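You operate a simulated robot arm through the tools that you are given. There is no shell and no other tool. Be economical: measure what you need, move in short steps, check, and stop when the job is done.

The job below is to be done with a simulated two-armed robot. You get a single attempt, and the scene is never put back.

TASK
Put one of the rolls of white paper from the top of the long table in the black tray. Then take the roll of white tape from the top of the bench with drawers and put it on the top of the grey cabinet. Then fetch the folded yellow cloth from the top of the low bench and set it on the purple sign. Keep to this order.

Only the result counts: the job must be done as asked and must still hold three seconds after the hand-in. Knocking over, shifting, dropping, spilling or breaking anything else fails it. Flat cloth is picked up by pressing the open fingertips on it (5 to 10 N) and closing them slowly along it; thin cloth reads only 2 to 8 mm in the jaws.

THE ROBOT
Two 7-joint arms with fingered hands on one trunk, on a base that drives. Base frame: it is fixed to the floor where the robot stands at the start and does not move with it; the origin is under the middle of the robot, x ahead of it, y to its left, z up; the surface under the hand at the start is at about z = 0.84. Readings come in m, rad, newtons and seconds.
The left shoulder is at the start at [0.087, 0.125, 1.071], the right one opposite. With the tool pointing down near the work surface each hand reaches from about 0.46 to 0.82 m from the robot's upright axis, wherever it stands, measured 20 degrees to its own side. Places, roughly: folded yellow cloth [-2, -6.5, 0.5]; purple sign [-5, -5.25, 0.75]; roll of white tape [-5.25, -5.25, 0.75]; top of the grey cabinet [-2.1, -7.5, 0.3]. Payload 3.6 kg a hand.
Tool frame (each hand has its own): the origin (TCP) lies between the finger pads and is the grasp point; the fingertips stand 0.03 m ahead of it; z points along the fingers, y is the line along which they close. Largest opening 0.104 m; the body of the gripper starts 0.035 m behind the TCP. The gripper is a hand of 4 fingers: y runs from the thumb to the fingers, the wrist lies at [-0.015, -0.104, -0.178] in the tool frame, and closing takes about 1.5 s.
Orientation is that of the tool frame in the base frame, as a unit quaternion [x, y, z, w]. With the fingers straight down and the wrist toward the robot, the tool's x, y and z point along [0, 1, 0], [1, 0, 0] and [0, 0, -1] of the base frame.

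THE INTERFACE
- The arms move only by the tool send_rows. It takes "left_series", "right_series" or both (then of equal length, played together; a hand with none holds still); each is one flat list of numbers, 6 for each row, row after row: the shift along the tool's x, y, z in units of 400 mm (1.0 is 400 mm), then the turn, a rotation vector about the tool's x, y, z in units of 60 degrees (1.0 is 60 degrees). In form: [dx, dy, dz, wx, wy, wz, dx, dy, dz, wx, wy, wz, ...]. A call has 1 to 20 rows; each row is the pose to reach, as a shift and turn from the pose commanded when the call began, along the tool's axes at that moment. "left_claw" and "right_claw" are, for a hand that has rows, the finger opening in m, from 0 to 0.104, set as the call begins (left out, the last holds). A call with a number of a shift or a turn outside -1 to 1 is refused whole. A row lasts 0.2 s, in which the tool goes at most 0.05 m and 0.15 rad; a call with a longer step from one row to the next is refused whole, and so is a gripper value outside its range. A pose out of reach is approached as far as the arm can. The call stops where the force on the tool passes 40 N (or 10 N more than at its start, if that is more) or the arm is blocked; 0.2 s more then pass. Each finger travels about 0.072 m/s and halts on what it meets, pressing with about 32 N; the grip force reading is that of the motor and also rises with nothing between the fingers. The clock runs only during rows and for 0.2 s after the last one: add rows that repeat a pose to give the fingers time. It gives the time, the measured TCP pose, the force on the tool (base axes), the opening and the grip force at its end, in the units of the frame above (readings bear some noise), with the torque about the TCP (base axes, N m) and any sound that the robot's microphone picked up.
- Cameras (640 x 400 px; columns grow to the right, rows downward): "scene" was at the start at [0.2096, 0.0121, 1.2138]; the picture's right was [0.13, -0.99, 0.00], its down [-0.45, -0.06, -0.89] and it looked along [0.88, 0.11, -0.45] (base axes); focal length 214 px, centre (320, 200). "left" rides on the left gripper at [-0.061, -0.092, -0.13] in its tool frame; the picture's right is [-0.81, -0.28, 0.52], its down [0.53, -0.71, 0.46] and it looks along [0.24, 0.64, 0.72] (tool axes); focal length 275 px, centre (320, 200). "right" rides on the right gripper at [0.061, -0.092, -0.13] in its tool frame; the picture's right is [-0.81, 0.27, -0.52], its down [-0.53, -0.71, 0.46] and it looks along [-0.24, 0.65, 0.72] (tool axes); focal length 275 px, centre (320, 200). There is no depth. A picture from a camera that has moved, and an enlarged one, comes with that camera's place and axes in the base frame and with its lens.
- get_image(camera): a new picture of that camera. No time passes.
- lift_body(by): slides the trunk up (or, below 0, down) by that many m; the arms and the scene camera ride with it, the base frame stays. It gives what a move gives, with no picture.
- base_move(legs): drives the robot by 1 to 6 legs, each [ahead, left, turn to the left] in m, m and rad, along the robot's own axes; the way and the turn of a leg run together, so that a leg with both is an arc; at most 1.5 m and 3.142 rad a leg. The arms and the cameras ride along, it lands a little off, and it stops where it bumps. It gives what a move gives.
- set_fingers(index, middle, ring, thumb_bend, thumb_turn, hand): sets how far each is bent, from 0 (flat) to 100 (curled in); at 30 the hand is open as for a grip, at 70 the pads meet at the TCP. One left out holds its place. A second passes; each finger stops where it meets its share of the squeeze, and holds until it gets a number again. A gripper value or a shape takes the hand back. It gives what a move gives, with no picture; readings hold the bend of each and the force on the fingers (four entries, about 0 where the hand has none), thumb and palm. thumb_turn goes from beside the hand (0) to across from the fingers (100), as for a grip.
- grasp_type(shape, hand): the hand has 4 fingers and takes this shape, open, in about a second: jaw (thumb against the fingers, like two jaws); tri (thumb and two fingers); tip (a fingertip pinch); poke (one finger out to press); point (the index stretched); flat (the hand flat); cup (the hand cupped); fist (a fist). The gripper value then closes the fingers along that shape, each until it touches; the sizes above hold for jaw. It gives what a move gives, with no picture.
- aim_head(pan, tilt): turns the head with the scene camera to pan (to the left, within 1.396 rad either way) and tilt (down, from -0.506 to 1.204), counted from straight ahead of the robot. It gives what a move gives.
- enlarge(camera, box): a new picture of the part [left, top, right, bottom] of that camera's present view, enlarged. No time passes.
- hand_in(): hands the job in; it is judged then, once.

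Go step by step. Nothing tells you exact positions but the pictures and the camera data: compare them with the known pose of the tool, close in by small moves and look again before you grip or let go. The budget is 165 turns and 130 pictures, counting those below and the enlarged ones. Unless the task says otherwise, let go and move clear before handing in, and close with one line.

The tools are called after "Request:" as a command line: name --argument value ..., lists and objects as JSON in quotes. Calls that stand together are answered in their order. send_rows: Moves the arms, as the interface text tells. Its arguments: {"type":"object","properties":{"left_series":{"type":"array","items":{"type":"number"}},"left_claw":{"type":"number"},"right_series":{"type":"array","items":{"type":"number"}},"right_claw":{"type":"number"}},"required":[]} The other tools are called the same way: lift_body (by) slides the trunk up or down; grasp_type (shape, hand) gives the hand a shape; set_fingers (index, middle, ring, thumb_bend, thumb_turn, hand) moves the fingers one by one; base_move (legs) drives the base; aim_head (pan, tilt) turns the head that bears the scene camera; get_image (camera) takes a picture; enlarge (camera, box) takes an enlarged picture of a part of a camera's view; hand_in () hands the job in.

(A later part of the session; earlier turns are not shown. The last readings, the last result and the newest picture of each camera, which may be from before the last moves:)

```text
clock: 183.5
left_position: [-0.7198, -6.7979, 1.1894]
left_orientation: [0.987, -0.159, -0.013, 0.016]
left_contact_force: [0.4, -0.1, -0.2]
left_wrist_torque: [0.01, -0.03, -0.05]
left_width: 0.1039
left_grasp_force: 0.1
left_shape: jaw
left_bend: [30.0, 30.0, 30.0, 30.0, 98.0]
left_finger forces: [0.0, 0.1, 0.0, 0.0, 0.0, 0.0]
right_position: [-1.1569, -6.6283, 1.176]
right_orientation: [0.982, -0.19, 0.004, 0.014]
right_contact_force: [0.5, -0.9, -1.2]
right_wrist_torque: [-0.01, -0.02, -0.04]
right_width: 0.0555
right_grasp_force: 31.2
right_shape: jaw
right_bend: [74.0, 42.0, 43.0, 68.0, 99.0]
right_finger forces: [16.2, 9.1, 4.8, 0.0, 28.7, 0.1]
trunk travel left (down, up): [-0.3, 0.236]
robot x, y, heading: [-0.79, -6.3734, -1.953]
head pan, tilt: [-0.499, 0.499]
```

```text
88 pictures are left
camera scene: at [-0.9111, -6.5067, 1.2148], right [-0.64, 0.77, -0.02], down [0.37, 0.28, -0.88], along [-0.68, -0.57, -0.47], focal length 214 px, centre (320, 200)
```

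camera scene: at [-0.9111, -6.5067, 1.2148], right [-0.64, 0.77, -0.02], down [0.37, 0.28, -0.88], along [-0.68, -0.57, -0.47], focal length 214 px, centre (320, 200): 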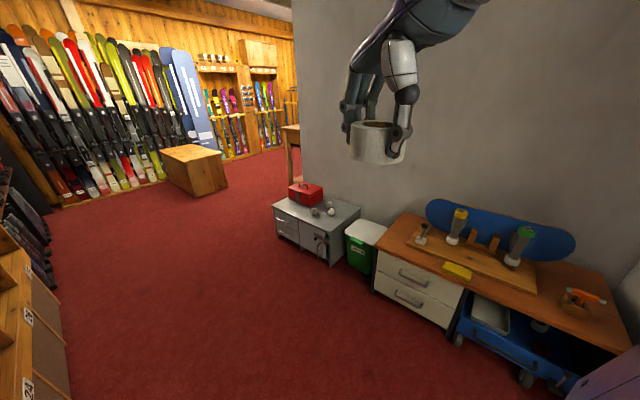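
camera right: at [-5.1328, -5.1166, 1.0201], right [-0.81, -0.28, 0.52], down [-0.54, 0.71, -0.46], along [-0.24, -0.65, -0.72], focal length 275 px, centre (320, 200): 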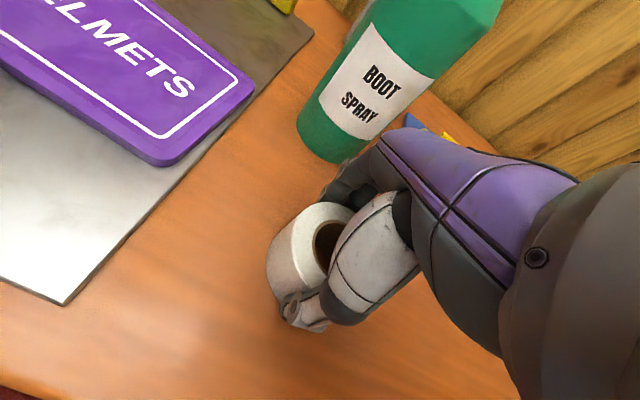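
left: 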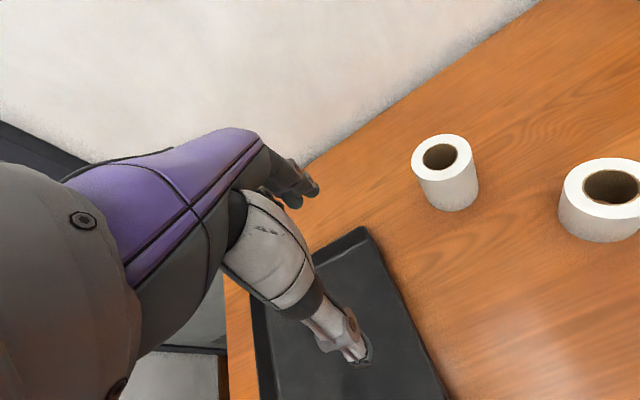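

The base was blocked and the arms shifted slightly. I need to see what it touched, so I'll look left and right near the robot.

Request:
aim_head --pan 0.9 --tilt 0.8

Request:
get_image --camera "scene"

Request:
aim_head --pan -1.3 --tilt 0.7

Request:
get_image --camera "scene"

```text
clock: 185.0
left_position: [-0.7206, -6.7992, 1.1889]
left_orientation: [0.987, -0.158, -0.012, 0.014]
left_contact_force: [-0.2, -0.7, -0.6]
left_wrist_torque: [0.02, -0.02, -0.03]
left_width: 0.104
left_grasp_force: 0.2
left_shape: jaw
left_bend: [30.0, 30.0, 30.0, 30.0, 98.0]
left_finger forces: [0.1, 0.0, 0.1, 0.0, 0.0, 0.0]
right_position: [-1.1583, -6.6282, 1.1767]
right_orientation: [0.981, -0.191, 0.004, 0.014]
right_contact_force: [0.1, 1.0, -0.4]
right_wrist_torque: [0.01, -0.01, -0.01]
right_width: 0.0557
right_grasp_force: 32.5
right_shape: jaw
right_bend: [74.0, 42.0, 43.0, 68.0, 99.0]
right_finger forces: [16.2, 9.0, 4.8, 0.0, 28.8, 0.0]
trunk travel left (down, up): [-0.3, 0.236]
robot x, y, heading: [-0.7916, -6.3696, -1.954]
head pan, tilt: [0.901, 0.799]
```

```text
87 pictures are left
camera scene: at [-0.8009, -6.5199, 1.1896], right [-0.87, -0.49, 0.01], down [-0.35, 0.6, -0.72], along [0.35, -0.63, -0.7], focal length 214 px, centre (320, 200)
```

scene: 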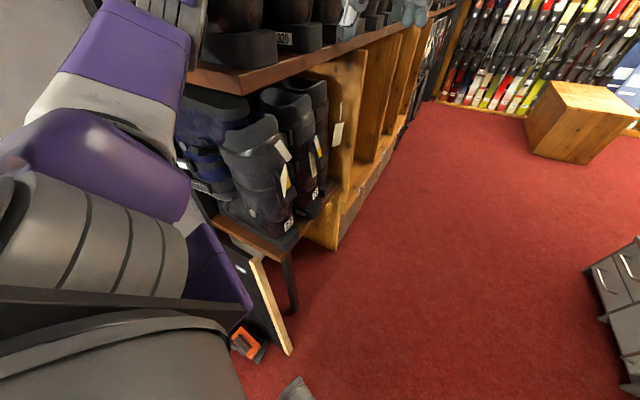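

```text
clock: 187.1
left_position: [-0.7202, -6.7994, 1.1878]
left_orientation: [0.987, -0.159, -0.012, 0.015]
left_contact_force: [-0.1, 0.1, -0.3]
left_wrist_torque: [0.0, 0.0, -0.02]
left_width: 0.1037
left_grasp_force: 0.1
left_shape: jaw
left_bend: [30.0, 30.0, 30.0, 30.0, 98.0]
left_finger forces: [0.1, 0.0, 0.0, 0.0, 0.0, 0.0]
right_position: [-1.1585, -6.6286, 1.1764]
right_orientation: [0.982, -0.191, 0.004, 0.014]
right_contact_force: [-0.3, 0.6, -0.9]
right_wrist_torque: [-0.01, 0.0, 0.02]
right_width: 0.0559
right_grasp_force: 31.9
right_shape: jaw
right_bend: [74.0, 42.0, 43.0, 68.0, 99.0]
right_finger forces: [16.2, 9.1, 4.8, 0.0, 28.7, 0.1]
trunk travel left (down, up): [-0.3, 0.236]
robot x, y, heading: [-0.7891, -6.3747, -1.951]
head pan, tilt: [-1.3, 0.7]
```

```text
86 pictures are left
camera scene: at [-0.925, -6.4399, 1.1952], right [0.11, 0.99, -0.03], down [0.64, -0.09, -0.76], along [-0.76, 0.07, -0.65], focal length 214 px, centre (320, 200)
```

scene: 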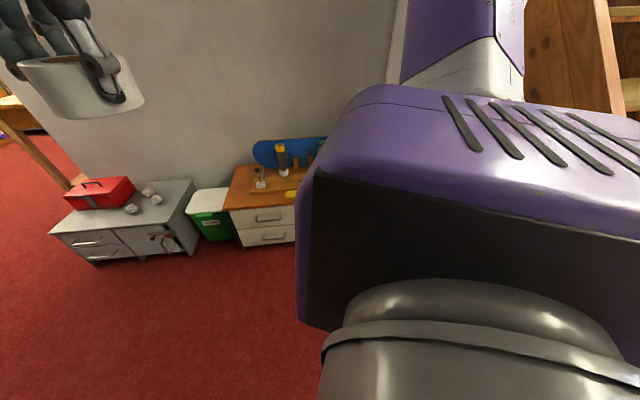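

The left elbow rubbed the boot shelf on the left. I'll strafe right, away from the shelf, and check the boots.

Request:
base_move --legs '[[0.0, -0.2, 0]]'

Request:
aim_head --pan 1.2 --tilt 0.5

Request:
get_image --camera "scene"

```text
clock: 189.4
left_position: [-0.9022, -6.7544, 1.1752]
left_orientation: [0.987, -0.162, -0.014, 0.0]
left_contact_force: [0.2, -0.4, -0.2]
left_wrist_torque: [0.01, -0.05, -0.01]
left_width: 0.1039
left_grasp_force: 0.1
left_shape: jaw
left_bend: [30.0, 30.0, 30.0, 30.0, 98.0]
left_finger forces: [0.1, 0.0, 0.0, 0.0, 0.1, 0.0]
right_position: [-1.3361, -6.5842, 1.1693]
right_orientation: [0.981, -0.193, -0.001, 0.001]
right_contact_force: [-0.5, -0.5, -0.1]
right_wrist_torque: [-0.01, 0.0, 0.0]
right_width: 0.0561
right_grasp_force: 32.0
right_shape: jaw
right_bend: [74.0, 42.0, 43.0, 68.0, 99.0]
right_finger forces: [16.2, 9.1, 4.8, 0.1, 28.7, 0.1]
trunk travel left (down, up): [-0.3, 0.236]
robot x, y, heading: [-0.9805, -6.3005, -1.953]
head pan, tilt: [-1.3, 0.7]
```

```text
clock: 191.7
left_position: [-0.9026, -6.7558, 1.1748]
left_orientation: [0.987, -0.161, -0.016, -0.001]
left_contact_force: [0.2, 0.0, -0.3]
left_wrist_torque: [-0.03, -0.01, 0.0]
left_width: 0.104
left_grasp_force: 0.0
left_shape: jaw
left_bend: [30.0, 30.0, 30.0, 30.0, 98.0]
left_finger forces: [0.1, 0.1, 0.0, 0.1, 0.1, 0.0]
right_position: [-1.337, -6.5817, 1.1703]
right_orientation: [0.982, -0.191, 0.0, 0.0]
right_contact_force: [0.2, 0.1, -1.4]
right_wrist_torque: [0.03, 0.0, -0.01]
right_width: 0.0559
right_grasp_force: 32.0
right_shape: jaw
right_bend: [74.0, 42.0, 43.0, 68.0, 99.0]
right_finger forces: [16.2, 9.1, 4.8, 0.1, 28.7, 0.1]
trunk travel left (down, up): [-0.3, 0.236]
robot x, y, heading: [-0.977, -6.2963, -1.959]
head pan, tilt: [1.201, 0.499]
```

```text
85 pictures are left
camera scene: at [-0.9535, -6.4688, 1.2111], right [-0.69, -0.73, 0.0], down [-0.35, 0.33, -0.88], along [0.64, -0.6, -0.48], focal length 214 px, centre (320, 200)
```

scene: 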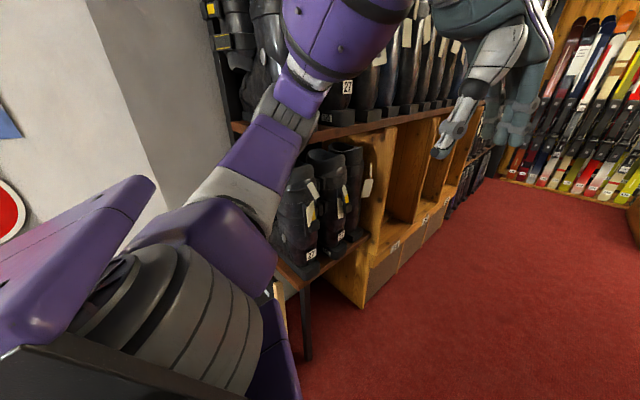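

The boots all stand in place and the arms are free again. I'll drive to about (-1.40, -7.57) and turn to face the grey cabinet toward -x.

Request:
base_move --legs '[[1.339, 0.092, 0], [0, 0, -1.18]]'

Request:
aim_head --pan -0.2 --tilt 0.8

Request:
get_image --camera "scene"

```text
clock: 201.3
left_position: [-1.7859, -7.81, 1.1748]
left_orientation: [0.731, -0.682, -0.012, -0.008]
left_contact_force: [0.0, -0.6, 0.5]
left_wrist_torque: [0.0, 0.02, 0.0]
left_width: 0.1039
left_grasp_force: 0.1
left_shape: jaw
left_bend: [30.0, 30.0, 30.0, 30.0, 98.0]
left_finger forces: [0.0, 0.0, 0.0, 0.0, 0.0, 0.0]
right_position: [-1.7936, -7.3421, 1.1703]
right_orientation: [0.71, -0.704, -0.001, 0.001]
right_contact_force: [0.4, -1.4, -1.3]
right_wrist_torque: [0.01, 0.01, 0.03]
right_width: 0.0556
right_grasp_force: 32.4
right_shape: jaw
right_bend: [74.0, 42.0, 44.0, 68.0, 99.0]
right_finger forces: [15.9, 8.9, 4.7, 0.1, 28.1, 0.0]
trunk travel left (down, up): [-0.3, 0.236]
robot x, y, heading: [-1.3917, -7.5662, -3.135]
head pan, tilt: [1.201, 0.499]
```

```text
clock: 202.9
left_position: [-1.7861, -7.8096, 1.1761]
left_orientation: [0.731, -0.683, -0.011, -0.008]
left_contact_force: [-0.6, -1.2, 1.7]
left_wrist_torque: [0.01, 0.01, 0.05]
left_width: 0.104
left_grasp_force: 0.1
left_shape: jaw
left_bend: [30.0, 30.0, 30.0, 30.0, 98.0]
left_finger forces: [0.0, 0.0, 0.0, 0.0, 0.0, 0.1]
right_position: [-1.7925, -7.3412, 1.1707]
right_orientation: [0.709, -0.705, 0.0, 0.0]
right_contact_force: [-0.5, -0.4, -0.9]
right_wrist_torque: [-0.04, -0.01, 0.04]
right_width: 0.0556
right_grasp_force: 32.3
right_shape: jaw
right_bend: [74.0, 42.0, 44.0, 68.0, 99.0]
right_finger forces: [16.2, 8.9, 4.8, 0.0, 28.2, 0.1]
trunk travel left (down, up): [-0.3, 0.236]
robot x, y, heading: [-1.3926, -7.5663, -3.134]
head pan, tilt: [-0.201, 0.799]
```

```text
84 pictures are left
camera scene: at [-1.5871, -7.5509, 1.1851], right [0.19, 0.98, 0.0], down [0.7, -0.14, -0.7], along [-0.68, 0.13, -0.72], focal length 214 px, centre (320, 200)
```

scene: 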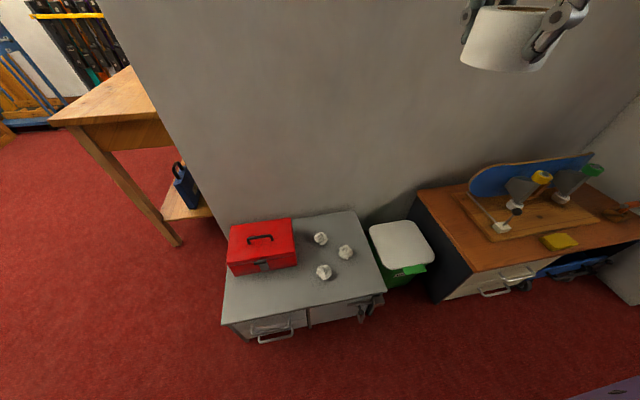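

The cabinet top spans x -1.88 to -2.32 and y -7.22 to -7.86 at z≈0.28, with a red toolbox and three paper balls on it. A clear spot lies in front, near (-1.95, -7.585), so I'll strafe left so the right hand faces it and lower the trunk.

Request:
base_move --legs '[[0, 0.21, 0]]'

Request:
lift_body --by -0.29

Request:
get_image --camera "scene"

Request:
get_image --camera "right"

```text
clock: 205.3
left_position: [-1.7852, -8.0167, 1.1746]
left_orientation: [0.73, -0.684, -0.012, -0.008]
left_contact_force: [0.0, -0.2, -0.7]
left_wrist_torque: [0.01, 0.02, 0.02]
left_width: 0.1038
left_grasp_force: 0.1
left_shape: jaw
left_bend: [30.0, 30.0, 30.0, 30.0, 98.0]
left_finger forces: [0.0, 0.1, 0.1, 0.0, 0.0, 0.0]
right_position: [-1.7917, -7.5496, 1.1709]
right_orientation: [0.709, -0.705, -0.001, 0.001]
right_contact_force: [0.0, 0.4, -0.5]
right_wrist_torque: [-0.04, 0.0, 0.01]
right_width: 0.0557
right_grasp_force: 32.3
right_shape: jaw
right_bend: [74.0, 42.0, 44.0, 68.0, 99.0]
right_finger forces: [16.1, 8.9, 4.7, 0.2, 28.2, 0.0]
trunk travel left (down, up): [-0.3, 0.236]
robot x, y, heading: [-1.3921, -7.7761, -3.137]
head pan, tilt: [-0.201, 0.799]
```

```text
clock: 208.2
left_position: [-1.8165, -8.0163, 0.8775]
left_orientation: [0.73, -0.683, 0.007, -0.028]
left_contact_force: [0.1, -0.1, 0.1]
left_wrist_torque: [-0.01, 0.0, -0.02]
left_width: 0.104
left_grasp_force: 0.1
left_shape: jaw
left_bend: [30.0, 30.0, 30.0, 30.0, 98.0]
left_finger forces: [0.0, 0.0, 0.0, 0.1, 0.0, 0.0]
right_position: [-1.7915, -7.5487, 0.8801]
right_orientation: [0.709, -0.705, -0.001, 0.001]
right_contact_force: [0.4, -0.1, -1.4]
right_wrist_torque: [-0.02, -0.01, -0.02]
right_width: 0.0559
right_grasp_force: 32.6
right_shape: jaw
right_bend: [74.0, 42.0, 44.0, 68.0, 99.0]
right_finger forces: [16.0, 9.0, 4.8, 0.0, 28.1, 0.0]
trunk travel left (down, up): [-0.01, 0.526]
robot x, y, heading: [-1.3897, -7.7726, -3.141]
head pan, tilt: [-0.201, 0.799]
```

```text
83 pictures are left
camera scene: at [-1.6746, -7.7587, 0.8848], right [0.19, 0.98, 0.0], down [0.7, -0.14, -0.7], along [-0.68, 0.14, -0.72], focal length 214 px, centre (320, 200)
```

scene: 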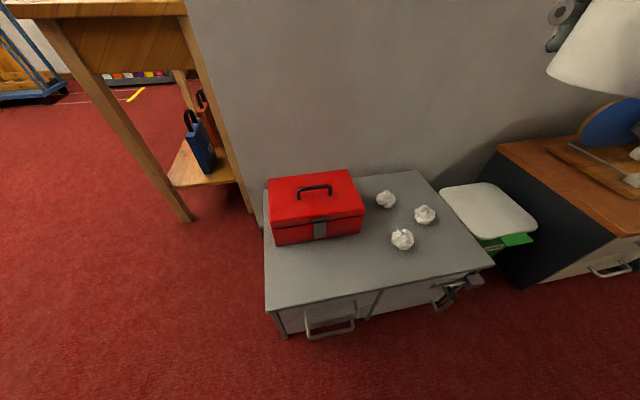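

```text
82 pictures are left
camera right: at [-1.6993, -7.6093, 1.0097], right [-0.28, 0.81, 0.52], down [0.71, 0.54, -0.46], along [-0.65, 0.24, -0.72], focal length 275 px, centre (320, 200)
```

right: 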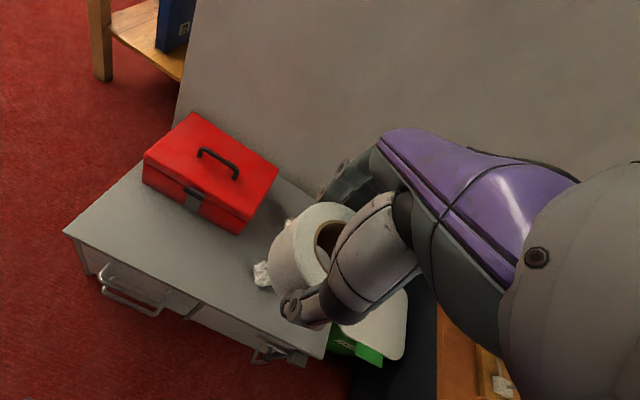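

The balls and toolbox leave a clear front strip, so I'm targeting (-1.945, -7.58). I'll move over it and descend most of the way.

Request:
send_rows --right_series '[0.02, 0.1, 0.05, 0, 0, 0, 0.04, 0.2, 0.1, 0, 0, 0, 0.06, 0.3, 0.16, 0, 0, 0, 0.078, 0.384, 0.24, 0, 0, 0, 0.078, 0.384, 0.36, 0, 0, 0, 0.078, 0.384, 0.48, 0, 0, 0, 0.078, 0.384, 0.6, 0, 0, 0, 0.078, 0.384, 0.72, 0, 0, 0, 0.078, 0.384, 0.84, 0, 0, 0, 0.078, 0.384, 0.95, 0, 0, 0]'

Request:
get_image --camera "right"

Request:
get_image --camera "scene"

```text
clock: 210.4
left_position: [-1.8163, -8.0162, 0.8772]
left_orientation: [0.729, -0.684, 0.007, -0.028]
left_contact_force: [-0.3, -0.1, -0.6]
left_wrist_torque: [0.01, -0.02, 0.01]
left_width: 0.1039
left_grasp_force: 0.1
left_shape: jaw
left_bend: [30.0, 30.0, 30.0, 30.0, 98.0]
left_finger forces: [0.1, 0.0, 0.0, 0.0, 0.0, 0.0]
right_position: [-1.9456, -7.5796, 0.4986]
right_orientation: [0.709, -0.705, -0.001, 0.0]
right_contact_force: [-0.3, 0.2, -2.3]
right_wrist_torque: [-0.04, -0.02, 0.01]
right_width: 0.0554
right_grasp_force: 32.0
right_shape: jaw
right_bend: [74.0, 42.0, 44.0, 68.0, 99.0]
right_finger forces: [15.9, 8.9, 5.1, 0.0, 28.0, 0.0]
trunk travel left (down, up): [-0.01, 0.526]
robot x, y, heading: [-1.391, -7.7729, -3.141]
head pan, tilt: [-0.201, 0.799]
```

```text
81 pictures are left
camera right: at [-1.8536, -7.6406, 0.6291], right [-0.28, 0.81, 0.52], down [0.71, 0.54, -0.46], along [-0.65, 0.24, -0.72], focal length 275 px, centre (320, 200)
```

right: 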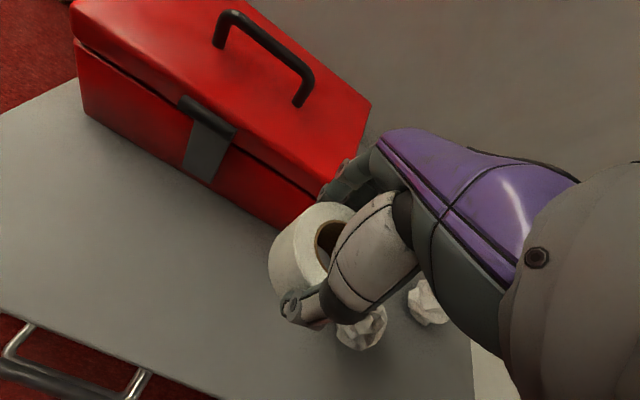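

```text
80 pictures are left
camera scene: at [-1.6748, -7.7586, 0.8847], right [0.19, 0.98, 0.0], down [0.7, -0.14, -0.7], along [-0.68, 0.14, -0.72], focal length 214 px, centre (320, 200)
```

scene: 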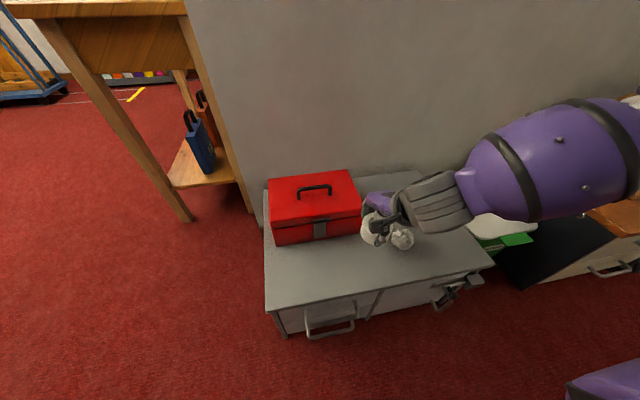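

There is clear space around the tape, so I'll lower further and then feel for contact.

Request:
send_rows --right_series '[0, 0, 0.1, 0, 0, 0, 0, 0, 0.2, 0, 0, 0, 0, 0, 0.28, 0, 0, 0, 0, 0, 0.34, 0, 0, 0]'

Request:
enlarge --camera "scene" --box '[240, 150, 520, 350]'

Request:
get_image --camera "right"

```text
clock: 211.5
left_position: [-1.8157, -8.0158, 0.8782]
left_orientation: [0.729, -0.684, 0.006, -0.027]
left_contact_force: [-0.4, 0.2, -0.5]
left_wrist_torque: [-0.01, -0.02, 0.02]
left_width: 0.1043
left_grasp_force: 0.0
left_shape: jaw
left_bend: [30.0, 30.0, 30.0, 30.0, 98.0]
left_finger forces: [0.0, 0.1, 0.1, 0.0, 0.0, 0.0]
right_position: [-1.9504, -7.5838, 0.3704]
right_orientation: [0.709, -0.705, -0.005, 0.009]
right_contact_force: [4.7, 1.6, 19.3]
right_wrist_torque: [0.02, -0.26, 0.03]
right_width: 0.0547
right_grasp_force: 32.1
right_shape: jaw
right_bend: [75.0, 43.0, 44.0, 69.0, 99.0]
right_finger forces: [15.5, 8.9, 6.3, 0.0, 33.3, 0.0]
trunk travel left (down, up): [-0.01, 0.526]
robot x, y, heading: [-1.3891, -7.7745, -3.142]
head pan, tilt: [-0.201, 0.799]
stopped in row 4 (right hand): the force on the tool passed its limit at 45 N (the readings are from after the stop); the commanded pose is now the measured one
```

```text
2.00 times, centred on (380, 250) of scene
camera zoom: at [-1.6732, -7.7587, 0.8852], right [0.2, 0.98, 0.0], down [0.7, -0.14, -0.7], along [-0.68, 0.14, -0.72], focal length 429 px, centre (200, 100)
```

zoom: 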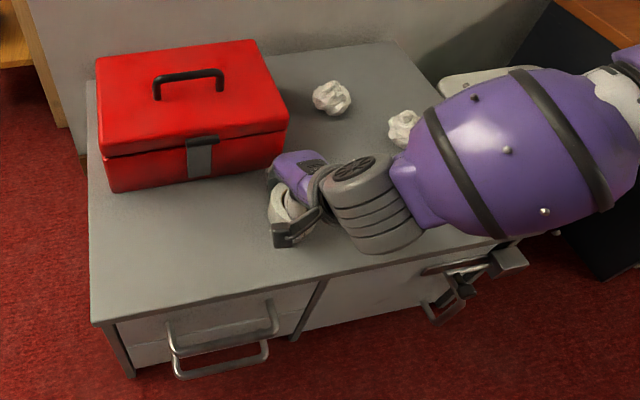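

```text
78 pictures are left
camera right: at [-1.856, -7.6432, 0.4996], right [-0.27, 0.81, 0.52], down [0.7, 0.53, -0.47], along [-0.66, 0.24, -0.71], focal length 275 px, centre (320, 200)
```

right: 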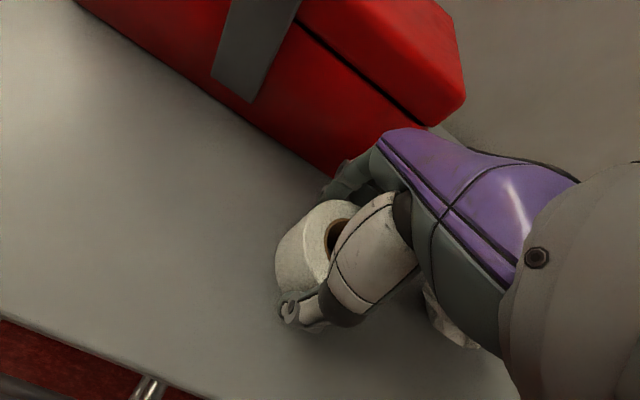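

Contact came at TCP z≈0.37, so the top is at about 0.335. I'll relieve the pressure, then open.

Request:
send_rows --right_series '[0, 0, -0.005, 0, 0, 0, 0, 0, -0.007, 0, 0, 0]'

```text
clock: 212.1
left_position: [-1.8155, -8.0166, 0.8773]
left_orientation: [0.73, -0.683, 0.005, -0.027]
left_contact_force: [0.0, -0.2, 1.1]
left_wrist_torque: [0.0, 0.04, 0.01]
left_width: 0.1038
left_grasp_force: 0.1
left_shape: jaw
left_bend: [30.0, 30.0, 30.0, 30.0, 98.0]
left_finger forces: [0.1, 0.0, 0.0, 0.0, 0.0, 0.0]
right_position: [-1.9483, -7.5842, 0.3722]
right_orientation: [0.709, -0.705, -0.004, 0.007]
right_contact_force: [0.8, -1.8, 9.7]
right_wrist_torque: [-0.07, -0.07, 0.04]
right_width: 0.055
right_grasp_force: 31.9
right_shape: jaw
right_bend: [75.0, 42.0, 44.0, 69.0, 99.0]
right_finger forces: [16.5, 9.5, 6.0, 0.0, 30.7, 0.0]
trunk travel left (down, up): [-0.01, 0.526]
robot x, y, heading: [-1.3901, -7.7753, -3.133]
head pan, tilt: [-0.201, 0.799]
```

Request:
send_rows --right_series '[0, 0, -0.003, 0, 0, 0, 0, 0, -0.003, 0, 0, 0, 0, 0, -0.003, 0, 0, 0, 0, 0, -0.003, 0, 0, 0, 0, 0, -0.003, 0, 0, 0, 0, 0, -0.003, 0, 0, 0, 0, 0, -0.003, 0, 0, 0]' --right_claw 0.095

Request:
get_image --camera "right"

```text
clock: 213.7
left_position: [-1.8163, -8.0164, 0.8782]
left_orientation: [0.729, -0.684, 0.007, -0.027]
left_contact_force: [0.6, 0.2, 0.4]
left_wrist_torque: [-0.01, 0.02, -0.01]
left_width: 0.1037
left_grasp_force: 0.0
left_shape: jaw
left_bend: [30.0, 30.0, 30.0, 30.0, 98.0]
left_finger forces: [0.0, 0.1, 0.0, 0.1, 0.0, 0.1]
right_position: [-1.9498, -7.5825, 0.3729]
right_orientation: [0.709, -0.706, -0.004, 0.006]
right_contact_force: [0.5, 0.5, 0.7]
right_wrist_torque: [-0.01, 0.02, -0.02]
right_width: 0.0947
right_grasp_force: 0.1
right_shape: jaw
right_bend: [31.0, 32.0, 30.0, 33.0, 98.0]
right_finger forces: [0.0, 0.1, 0.0, 0.1, 0.0, 0.0]
trunk travel left (down, up): [-0.01, 0.526]
robot x, y, heading: [-1.392, -7.7724, -3.135]
head pan, tilt: [-0.201, 0.799]
```

```text
77 pictures are left
camera right: at [-1.8563, -7.6426, 0.5015], right [-0.27, 0.81, 0.52], down [0.7, 0.53, -0.47], along [-0.66, 0.24, -0.72], focal length 275 px, centre (320, 200)
```

right: 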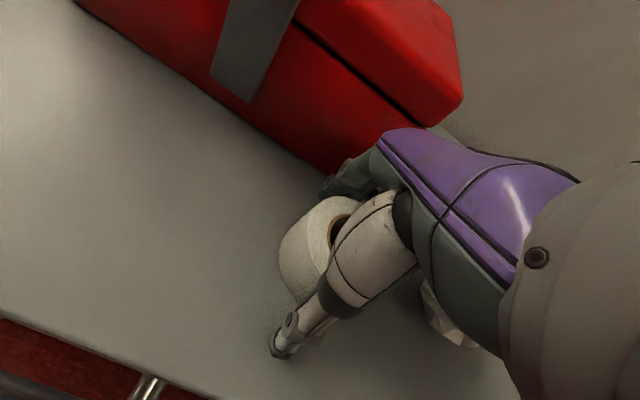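

Released, with the tape standing free between the fingers. I'll rise straight up.

Request:
send_rows --right_series '[0, 0, -0.04, 0, 0, 0, 0, 0, -0.1, 0, 0, 0, 0, 0, -0.2, 0, 0, 0, 0, 0, -0.3, 0, 0, 0, 0, 0, -0.42, 0, 0, 0, 0, 0, -0.54, 0, 0, 0, 0, 0, -0.66, 0, 0, 0, 0, 0, -0.78, 0, 0, 0, 0, 0, -0.9, 0, 0, 0, 0, 0, -1.0, 0, 0, 0]'

Request:
get_image --camera "scene"

```text
clock: 215.9
left_position: [-1.8162, -8.0163, 0.8772]
left_orientation: [0.729, -0.684, 0.007, -0.028]
left_contact_force: [0.1, 0.5, 0.2]
left_wrist_torque: [0.01, -0.04, 0.01]
left_width: 0.1041
left_grasp_force: 0.0
left_shape: jaw
left_bend: [30.0, 30.0, 30.0, 30.0, 98.0]
left_finger forces: [0.0, 0.0, 0.0, 0.0, 0.0, 0.0]
right_position: [-1.9429, -7.5802, 0.7731]
right_orientation: [0.709, -0.705, -0.004, 0.006]
right_contact_force: [0.0, -0.1, -0.2]
right_wrist_torque: [0.01, -0.03, 0.02]
right_width: 0.095
right_grasp_force: 0.0
right_shape: jaw
right_bend: [31.0, 32.0, 30.0, 33.0, 98.0]
right_finger forces: [0.1, 0.0, 0.0, 0.1, 0.1, 0.0]
trunk travel left (down, up): [-0.01, 0.526]
robot x, y, heading: [-1.3895, -7.7755, -3.138]
head pan, tilt: [-0.201, 0.799]
```

```text
76 pictures are left
camera scene: at [-1.6744, -7.7587, 0.8848], right [0.19, 0.98, 0.0], down [0.7, -0.14, -0.7], along [-0.68, 0.14, -0.72], focal length 214 px, centre (320, 200)
```

scene: 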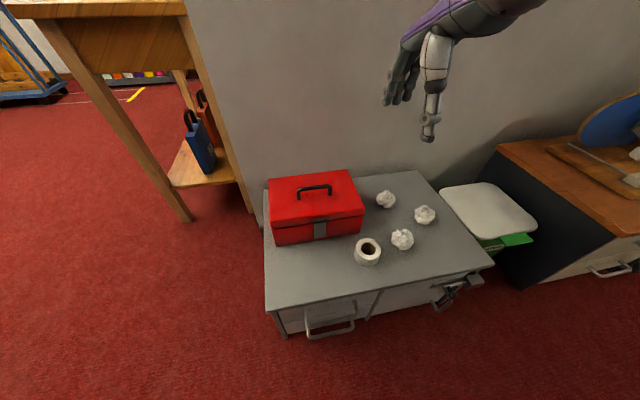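

The tape stands on the grey cabinet, and the balls and toolbox have not moved. Next is the yellow cloth on the low bench to the right: I'll tuck the hand, raise the trunk a little and strafe right.

Request:
send_rows --right_series '[-0.02, -0.1, -0.1, 0, 0, 0, -0.04, -0.2, -0.2, 0, 0, 0, -0.06, -0.3, -0.3, 0, 0, 0, -0.078, -0.384, -0.35, 0, 0, 0]' --right_claw 0.104

Request:
lift_body --by 0.1

Request:
base_move --legs '[[-0.05, -1.0, 0]]'

Request:
get_image --camera "scene"

```text
refused: row 1 steps farther than a row can; nothing moved
```

```text
clock: 217.3
left_position: [-1.8169, -8.0171, 0.9775]
left_orientation: [0.73, -0.683, 0.006, -0.028]
left_contact_force: [0.8, 0.3, 0.0]
left_wrist_torque: [0.0, 0.01, -0.01]
left_width: 0.1038
left_grasp_force: 0.1
left_shape: jaw
left_bend: [30.0, 30.0, 30.0, 30.0, 98.0]
left_finger forces: [0.0, 0.0, 0.0, 0.1, 0.1, 0.1]
right_position: [-1.9445, -7.5802, 0.8723]
right_orientation: [0.709, -0.705, -0.003, 0.006]
right_contact_force: [0.0, 0.6, -0.4]
right_wrist_torque: [0.03, 0.04, -0.02]
right_width: 0.0948
right_grasp_force: 0.0
right_shape: jaw
right_bend: [31.0, 32.0, 30.0, 33.0, 98.0]
right_finger forces: [0.0, 0.0, 0.0, 0.0, 0.1, 0.1]
trunk travel left (down, up): [-0.11, 0.426]
robot x, y, heading: [-1.3911, -7.7787, -3.135]
head pan, tilt: [-0.201, 0.799]
```

```text
clock: 226.3
left_position: [-1.7713, -7.0219, 0.978]
left_orientation: [0.73, -0.683, 0.007, -0.027]
left_contact_force: [0.4, 0.6, -0.9]
left_wrist_torque: [-0.01, 0.0, 0.01]
left_width: 0.1038
left_grasp_force: 0.1
left_shape: jaw
left_bend: [30.0, 30.0, 30.0, 30.0, 98.0]
left_finger forces: [0.0, 0.0, 0.0, 0.0, 0.0, 0.0]
right_position: [-1.9004, -6.5875, 0.8741]
right_orientation: [0.71, -0.704, -0.004, 0.006]
right_contact_force: [-0.4, 0.2, -0.8]
right_wrist_torque: [-0.02, 0.02, -0.01]
right_width: 0.0949
right_grasp_force: 0.0
right_shape: jaw
right_bend: [31.0, 32.0, 30.0, 33.0, 98.0]
right_finger forces: [0.0, 0.0, 0.1, 0.0, 0.0, 0.0]
trunk travel left (down, up): [-0.11, 0.426]
robot x, y, heading: [-1.3436, -6.7831, -3.135]
head pan, tilt: [-0.201, 0.799]
```

```text
75 pictures are left
camera scene: at [-1.6024, -6.7638, 0.9791], right [0.19, 0.98, 0.0], down [0.7, -0.14, -0.7], along [-0.68, 0.13, -0.72], focal length 214 px, centre (320, 200)
```

scene: 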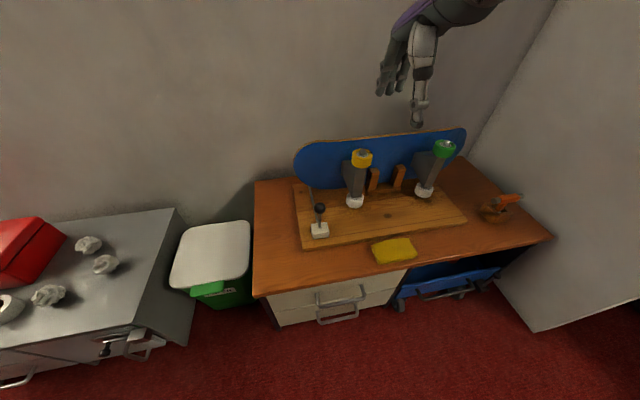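

The yellow cloth lies near the front edge of the low bench at about (-1.86, -6.52). I'll look from the wrist camera to fix its position and size.

Request:
get_image --camera "right"

Request:
enlarge --camera "scene" --box '[280, 130, 560, 305]'

```text
74 pictures are left
camera right: at [-1.8064, -6.647, 1.0015], right [-0.27, 0.81, 0.52], down [0.7, 0.54, -0.47], along [-0.66, 0.24, -0.72], focal length 275 px, centre (320, 200)
```

right: 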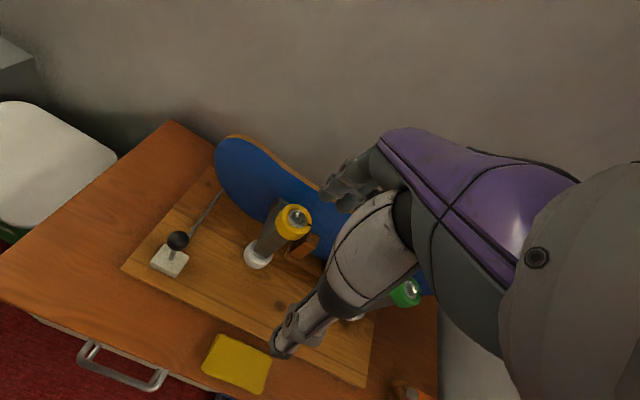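

```text
2.29 times, centred on (420, 218) of scene
camera zoom: at [-1.6024, -6.7638, 0.9791], right [0.19, 0.98, 0.0], down [0.7, -0.14, -0.7], along [-0.68, 0.13, -0.72], focal length 490 px, centre (91, 160)
```

zoom: 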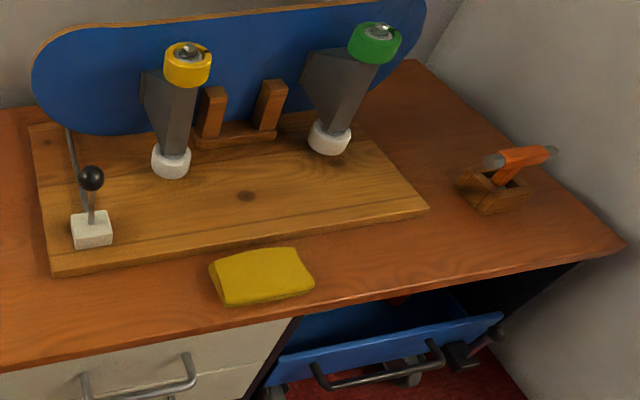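

I place the cloth at about (-1.898, -6.474), top z≈0.39, roughly 0.12 × 0.075 m, with a wooden jig board just behind it. I'll move the hand above it and come down to look closely.

Request:
send_rows --right_series '[-0.1, 0, 0.05, 0, 0, 0, -0.2, 0, 0.1, 0, 0, 0, -0.284, 0, 0.18, 0, 0, 0, -0.284, 0, 0.3, 0, 0, 0, -0.284, 0, 0.42, 0, 0, 0, -0.284, 0, 0.54, 0, 0, 0, -0.284, 0, 0.66, 0, 0, 0, -0.284, 0, 0.78, 0, 0, 0, -0.284, 0, 0.85, 0, 0, 0]' --right_claw 0.07

Request:
get_image --camera "right"

Request:
enlarge --camera "scene" --box '[320, 150, 560, 300]'

```text
clock: 228.3
left_position: [-1.7718, -7.0233, 0.9779]
left_orientation: [0.73, -0.683, 0.006, -0.028]
left_contact_force: [-0.5, -0.6, 0.4]
left_wrist_torque: [-0.02, 0.02, -0.01]
left_width: 0.104
left_grasp_force: 0.0
left_shape: jaw
left_bend: [30.0, 30.0, 30.0, 30.0, 98.0]
left_finger forces: [0.0, 0.0, 0.1, 0.1, 0.0, 0.0]
right_position: [-1.9051, -6.4755, 0.5319]
right_orientation: [0.709, -0.705, -0.003, 0.007]
right_contact_force: [-0.6, 0.3, 0.4]
right_wrist_torque: [-0.02, -0.02, -0.01]
right_width: 0.0702
right_grasp_force: 0.1
right_shape: jaw
right_bend: [28.0, 38.0, 35.0, 60.0, 99.0]
right_finger forces: [0.1, 0.1, 0.0, 0.1, 0.0, 0.1]
trunk travel left (down, up): [-0.11, 0.426]
robot x, y, heading: [-1.3448, -6.7763, -3.142]
head pan, tilt: [-0.201, 0.799]
```

```text
72 pictures are left
camera right: at [-1.8121, -6.5344, 0.6605], right [-0.27, 0.81, 0.52], down [0.7, 0.54, -0.47], along [-0.66, 0.24, -0.72], focal length 275 px, centre (320, 200)
```

right: 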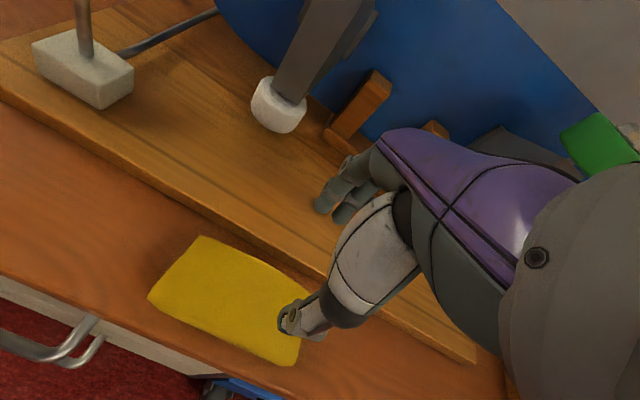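

```text
2.67 times, centred on (440, 225) of scene
camera zoom: at [-1.6025, -6.7638, 0.9791], right [0.19, 0.98, 0.0], down [0.7, -0.14, -0.7], along [-0.68, 0.13, -0.72], focal length 572 px, centre (0, 133)
```

zoom: 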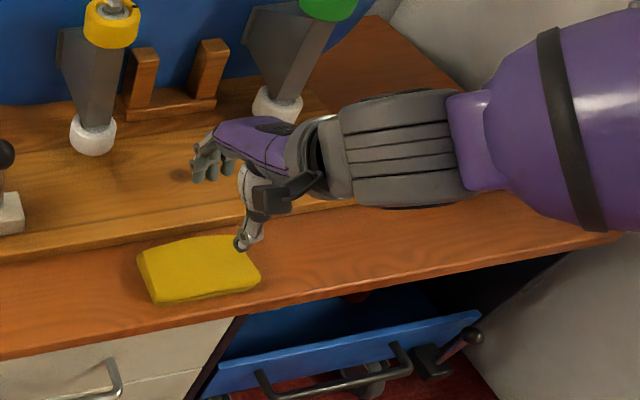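

With a better baseline the cloth is centred at about (-1.881, -6.492), top z≈0.45, roughly 0.11 by 0.05 m. The jig board's edge is about 2 cm behind it. I'll set the fingertips about 45 mm apart and bring them just above the cloth.

Request:
send_rows --right_series '[0.02, -0.03, 0.03, 0, 0, 0, 0.041, -0.06, 0.06, 0, 0, 0, 0.041, -0.06, 0.09, 0, 0, 0, 0.041, -0.06, 0.09, 0, 0, 0]' --right_claw 0.045

Request:
get_image --camera "right"

Request:
enlarge --camera "scene" --box '[320, 170, 500, 290]'

```text
clock: 229.3
left_position: [-1.7716, -7.0227, 0.9777]
left_orientation: [0.73, -0.683, 0.006, -0.028]
left_contact_force: [0.1, 0.2, 0.4]
left_wrist_torque: [-0.01, 0.0, 0.0]
left_width: 0.1038
left_grasp_force: 0.1
left_shape: jaw
left_bend: [30.0, 30.0, 30.0, 30.0, 98.0]
left_finger forces: [0.1, 0.0, 0.0, 0.0, 0.0, 0.0]
right_position: [-1.8819, -6.4922, 0.4961]
right_orientation: [0.71, -0.704, -0.004, 0.007]
right_contact_force: [-0.4, -0.5, 0.4]
right_wrist_torque: [0.03, 0.0, 0.0]
right_width: 0.0453
right_grasp_force: 0.0
right_shape: jaw
right_bend: [74.0, 47.0, 44.0, 72.0, 100.0]
right_finger forces: [0.1, 0.1, 0.0, 0.0, 0.1, 0.0]
trunk travel left (down, up): [-0.11, 0.426]
robot x, y, heading: [-1.3453, -6.7751, -3.139]
head pan, tilt: [-0.201, 0.799]
```

```text
70 pictures are left
camera right: at [-1.7887, -6.5516, 0.6247], right [-0.27, 0.81, 0.52], down [0.7, 0.54, -0.47], along [-0.66, 0.24, -0.72], focal length 275 px, centre (320, 200)
```

right: 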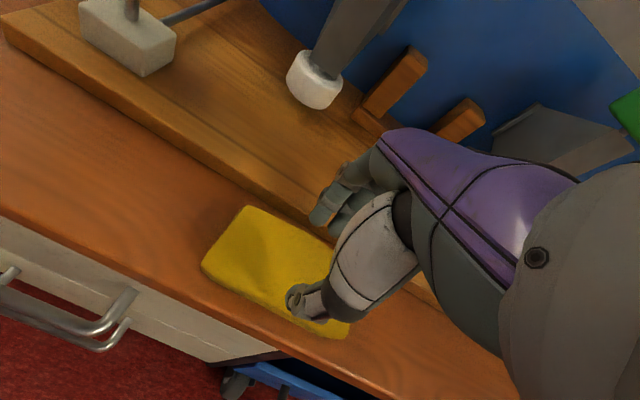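

```text
3.33 times, centred on (410, 230) of scene
camera zoom: at [-1.6024, -6.7638, 0.9791], right [0.19, 0.98, 0.0], down [0.7, -0.14, -0.7], along [-0.68, 0.13, -0.72], focal length 715 px, centre (20, 100)
```

zoom: 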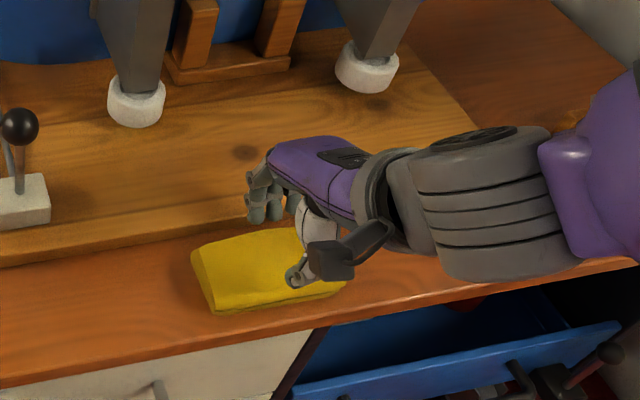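

The cloth is centred under the hand at (-1.883, -6.492), but the jaw synergy curls the index unevenly. I'll set the fingers one by one, evenly half-closed, for the press.

Request:
set_fingers --hand "right" --index 50 --middle 50 --ring 50 --thumb_bend 50 --thumb_turn 100

Request:
get_image --camera "right"

Request:
enlarge --camera "scene" --box '[340, 190, 460, 270]'

```text
clock: 230.3
left_position: [-1.7709, -7.0223, 0.9774]
left_orientation: [0.73, -0.683, 0.006, -0.027]
left_contact_force: [-1.1, -0.5, -0.6]
left_wrist_torque: [0.01, -0.01, 0.01]
left_width: 0.1036
left_grasp_force: 0.1
left_shape: jaw
left_bend: [30.0, 30.0, 30.0, 30.0, 98.0]
left_finger forces: [0.0, 0.1, 0.0, 0.0, 0.0, 0.0]
right_position: [-1.8826, -6.4924, 0.4967]
right_orientation: [0.71, -0.704, -0.004, 0.006]
right_contact_force: [-0.1, 0.0, 0.2]
right_wrist_torque: [-0.01, -0.04, 0.02]
right_width: 0.0513
right_grasp_force: 0.1
right_shape: fingers
right_bend: [50.0, 50.0, 50.0, 50.0, 100.0]
right_finger forces: [0.0, 0.1, 0.1, 0.0, 0.0, 0.1]
trunk travel left (down, up): [-0.11, 0.426]
robot x, y, heading: [-1.3463, -6.7771, -3.137]
head pan, tilt: [-0.201, 0.799]
```

```text
68 pictures are left
camera right: at [-1.7887, -6.5516, 0.6249], right [-0.27, 0.81, 0.52], down [0.7, 0.54, -0.47], along [-0.66, 0.24, -0.72], focal length 275 px, centre (320, 200)
```

right: 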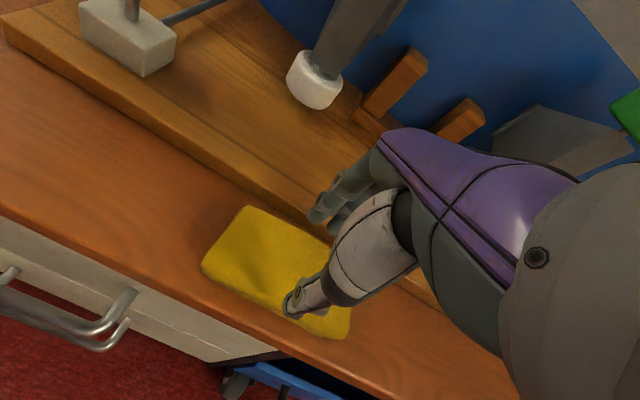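

```text
5.00 times, centred on (400, 230) of scene
camera zoom: at [-1.6024, -6.7638, 0.9791], right [0.19, 0.98, 0.0], down [0.7, -0.14, -0.7], along [-0.68, 0.13, -0.72], focal length 1072 px, centre (-80, 50)
```

zoom: 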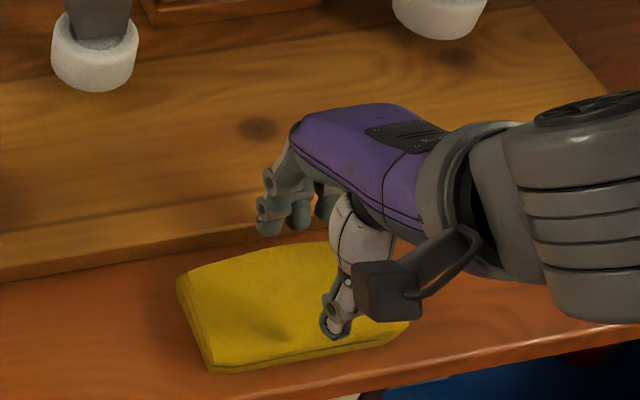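

The fingers now form an even row. I'll close a little more so the tips land on the cloth, shift slightly left, and lower in small steps to feel the contact.

Request:
set_fingers --hand "right" --index 56 --middle 56 --ring 56 --thumb_bend 54

Request:
send_rows --right_series '[0.02, -0.005, 0.0, 0, 0, 0, 0.02, -0.005, 0.02, 0, 0, 0, 0.02, -0.005, 0.035, 0, 0, 0]'

Request:
get_image --camera "right"

```text
clock: 231.3
left_position: [-1.7711, -7.0232, 0.9783]
left_orientation: [0.73, -0.683, 0.006, -0.027]
left_contact_force: [0.8, 0.0, 0.5]
left_wrist_torque: [0.02, -0.01, -0.01]
left_width: 0.1039
left_grasp_force: 0.2
left_shape: jaw
left_bend: [30.0, 30.0, 30.0, 30.0, 98.0]
left_finger forces: [0.0, 0.0, 0.0, 0.0, 0.0, 0.0]
right_position: [-1.8826, -6.4916, 0.4958]
right_orientation: [0.711, -0.703, -0.004, 0.007]
right_contact_force: [0.2, -0.6, 0.0]
right_wrist_torque: [0.0, 0.02, 0.0]
right_width: 0.0393
right_grasp_force: 0.1
right_shape: fingers
right_bend: [56.0, 56.0, 56.0, 54.0, 100.0]
right_finger forces: [0.1, 0.1, 0.0, 0.0, 0.0, 0.0]
trunk travel left (down, up): [-0.11, 0.426]
robot x, y, heading: [-1.3488, -6.7779, -3.133]
head pan, tilt: [-0.201, 0.799]
```

```text
clock: 232.1
left_position: [-1.7718, -7.023, 0.9778]
left_orientation: [0.73, -0.683, 0.006, -0.027]
left_contact_force: [0.8, -0.5, -0.5]
left_wrist_torque: [0.06, 0.02, -0.01]
left_width: 0.1042
left_grasp_force: 0.1
left_shape: jaw
left_bend: [30.0, 30.0, 30.0, 30.0, 98.0]
left_finger forces: [0.1, 0.0, 0.0, 0.0, 0.0, 0.1]
right_position: [-1.8811, -6.4999, 0.4814]
right_orientation: [0.71, -0.704, -0.005, 0.006]
right_contact_force: [-0.2, 0.6, 0.5]
right_wrist_torque: [-0.02, -0.02, 0.01]
right_width: 0.0394
right_grasp_force: 0.1
right_shape: fingers
right_bend: [56.0, 56.0, 56.0, 54.0, 100.0]
right_finger forces: [0.0, 0.0, 0.0, 0.0, 0.0, 0.0]
trunk travel left (down, up): [-0.11, 0.426]
robot x, y, heading: [-1.3439, -6.7783, -3.142]
head pan, tilt: [-0.201, 0.799]
```

```text
66 pictures are left
camera right: at [-1.7867, -6.5598, 0.6106], right [-0.27, 0.81, 0.52], down [0.7, 0.54, -0.47], along [-0.66, 0.24, -0.72], focal length 275 px, centre (320, 200)
```

right: 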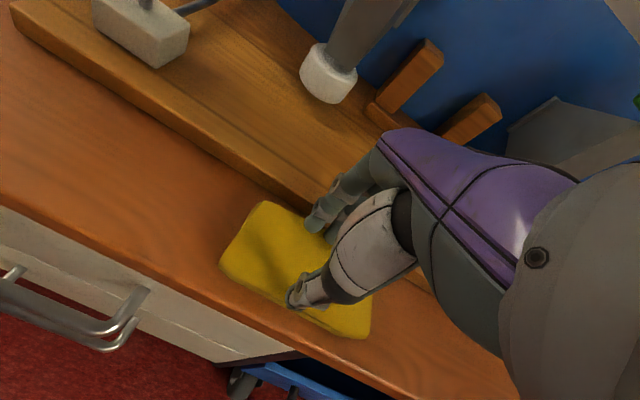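

Request:
send_rows --right_series '[0, 0, 0.01, 0, 0, 0, 0, 0, 0.02, 0, 0, 0]'

Request:
send_rows --right_series '[0, 0, 0.01, 0, 0, 0]'

Request:
send_rows --right_series '[0, 0, 0.008, 0, 0, 0]'

Request:
get_image --camera "right"

```text
clock: 232.7
left_position: [-1.7708, -7.0223, 0.9791]
left_orientation: [0.73, -0.683, 0.006, -0.027]
left_contact_force: [-0.3, -0.2, -0.5]
left_wrist_torque: [0.0, 0.01, 0.02]
left_width: 0.1041
left_grasp_force: 0.1
left_shape: jaw
left_bend: [30.0, 30.0, 30.0, 30.0, 98.0]
left_finger forces: [0.0, 0.0, 0.1, 0.0, 0.1, 0.1]
right_position: [-1.8823, -6.4992, 0.4774]
right_orientation: [0.71, -0.704, -0.007, 0.01]
right_contact_force: [0.8, 2.7, 25.4]
right_wrist_torque: [0.04, 0.57, -0.05]
right_width: 0.039
right_grasp_force: 12.4
right_shape: fingers
right_bend: [57.0, 56.0, 56.0, 54.0, 100.0]
right_finger forces: [15.4, 8.5, 0.0, 0.1, 1.0, 0.1]
trunk travel left (down, up): [-0.11, 0.426]
robot x, y, heading: [-1.3455, -6.78, -3.134]
head pan, tilt: [-0.201, 0.799]
```

```text
clock: 233.1
left_position: [-1.7703, -7.022, 0.9776]
left_orientation: [0.73, -0.683, 0.006, -0.029]
left_contact_force: [1.1, 0.6, -0.1]
left_wrist_torque: [-0.01, 0.01, 0.02]
left_width: 0.1039
left_grasp_force: 0.0
left_shape: jaw
left_bend: [30.0, 30.0, 30.0, 30.0, 98.0]
left_finger forces: [0.1, 0.1, 0.1, 0.1, 0.0, 0.0]
right_position: [-1.8862, -6.5004, 0.4779]
right_orientation: [0.71, -0.704, -0.009, 0.014]
right_contact_force: [4.2, 0.9, 16.5]
right_wrist_torque: [-0.02, 0.21, -0.02]
right_width: 0.0379
right_grasp_force: 9.2
right_shape: fingers
right_bend: [59.0, 58.0, 56.0, 52.0, 100.0]
right_finger forces: [10.5, 4.4, 0.1, 0.1, 2.2, 0.1]
trunk travel left (down, up): [-0.11, 0.426]
robot x, y, heading: [-1.3477, -6.7795, -3.135]
head pan, tilt: [-0.201, 0.799]
stopped in row 1 (right hand): the force on the tool passed its limit at 44 N (the readings are from after the stop); the commanded pose is now the measured one
```

```text
clock: 233.7
left_position: [-1.7708, -7.0227, 0.9775]
left_orientation: [0.73, -0.683, 0.006, -0.029]
left_contact_force: [-1.2, -0.3, -0.6]
left_wrist_torque: [0.01, 0.02, 0.0]
left_width: 0.1039
left_grasp_force: 0.1
left_shape: jaw
left_bend: [30.0, 30.0, 30.0, 30.0, 98.0]
left_finger forces: [0.0, 0.0, 0.0, 0.1, 0.1, 0.0]
right_position: [-1.8885, -6.5017, 0.4765]
right_orientation: [0.71, -0.704, -0.012, 0.016]
right_contact_force: [4.1, 2.2, 18.2]
right_wrist_torque: [-0.04, 0.04, -0.04]
right_width: 0.0384
right_grasp_force: 9.7
right_shape: fingers
right_bend: [60.0, 58.0, 56.0, 51.0, 100.0]
right_finger forces: [9.2, 4.6, 0.1, 0.1, 5.5, 0.0]
trunk travel left (down, up): [-0.11, 0.426]
robot x, y, heading: [-1.3454, -6.779, -3.13]
head pan, tilt: [-0.201, 0.799]
stopped in row 1 (right hand): the force on the tool passed its limit at 41 N (the readings are from after the stop); the commanded pose is now the measured one
```

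```text
65 pictures are left
camera right: at [-1.7914, -6.5605, 0.6034], right [-0.26, 0.81, 0.52], down [0.69, 0.54, -0.49], along [-0.68, 0.23, -0.7], focal length 275 px, centre (320, 200)
```

right: 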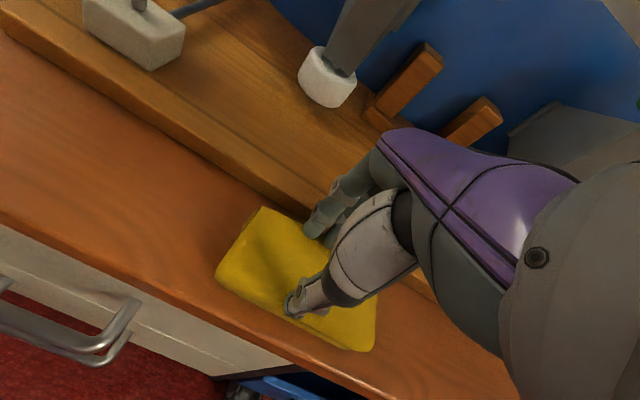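

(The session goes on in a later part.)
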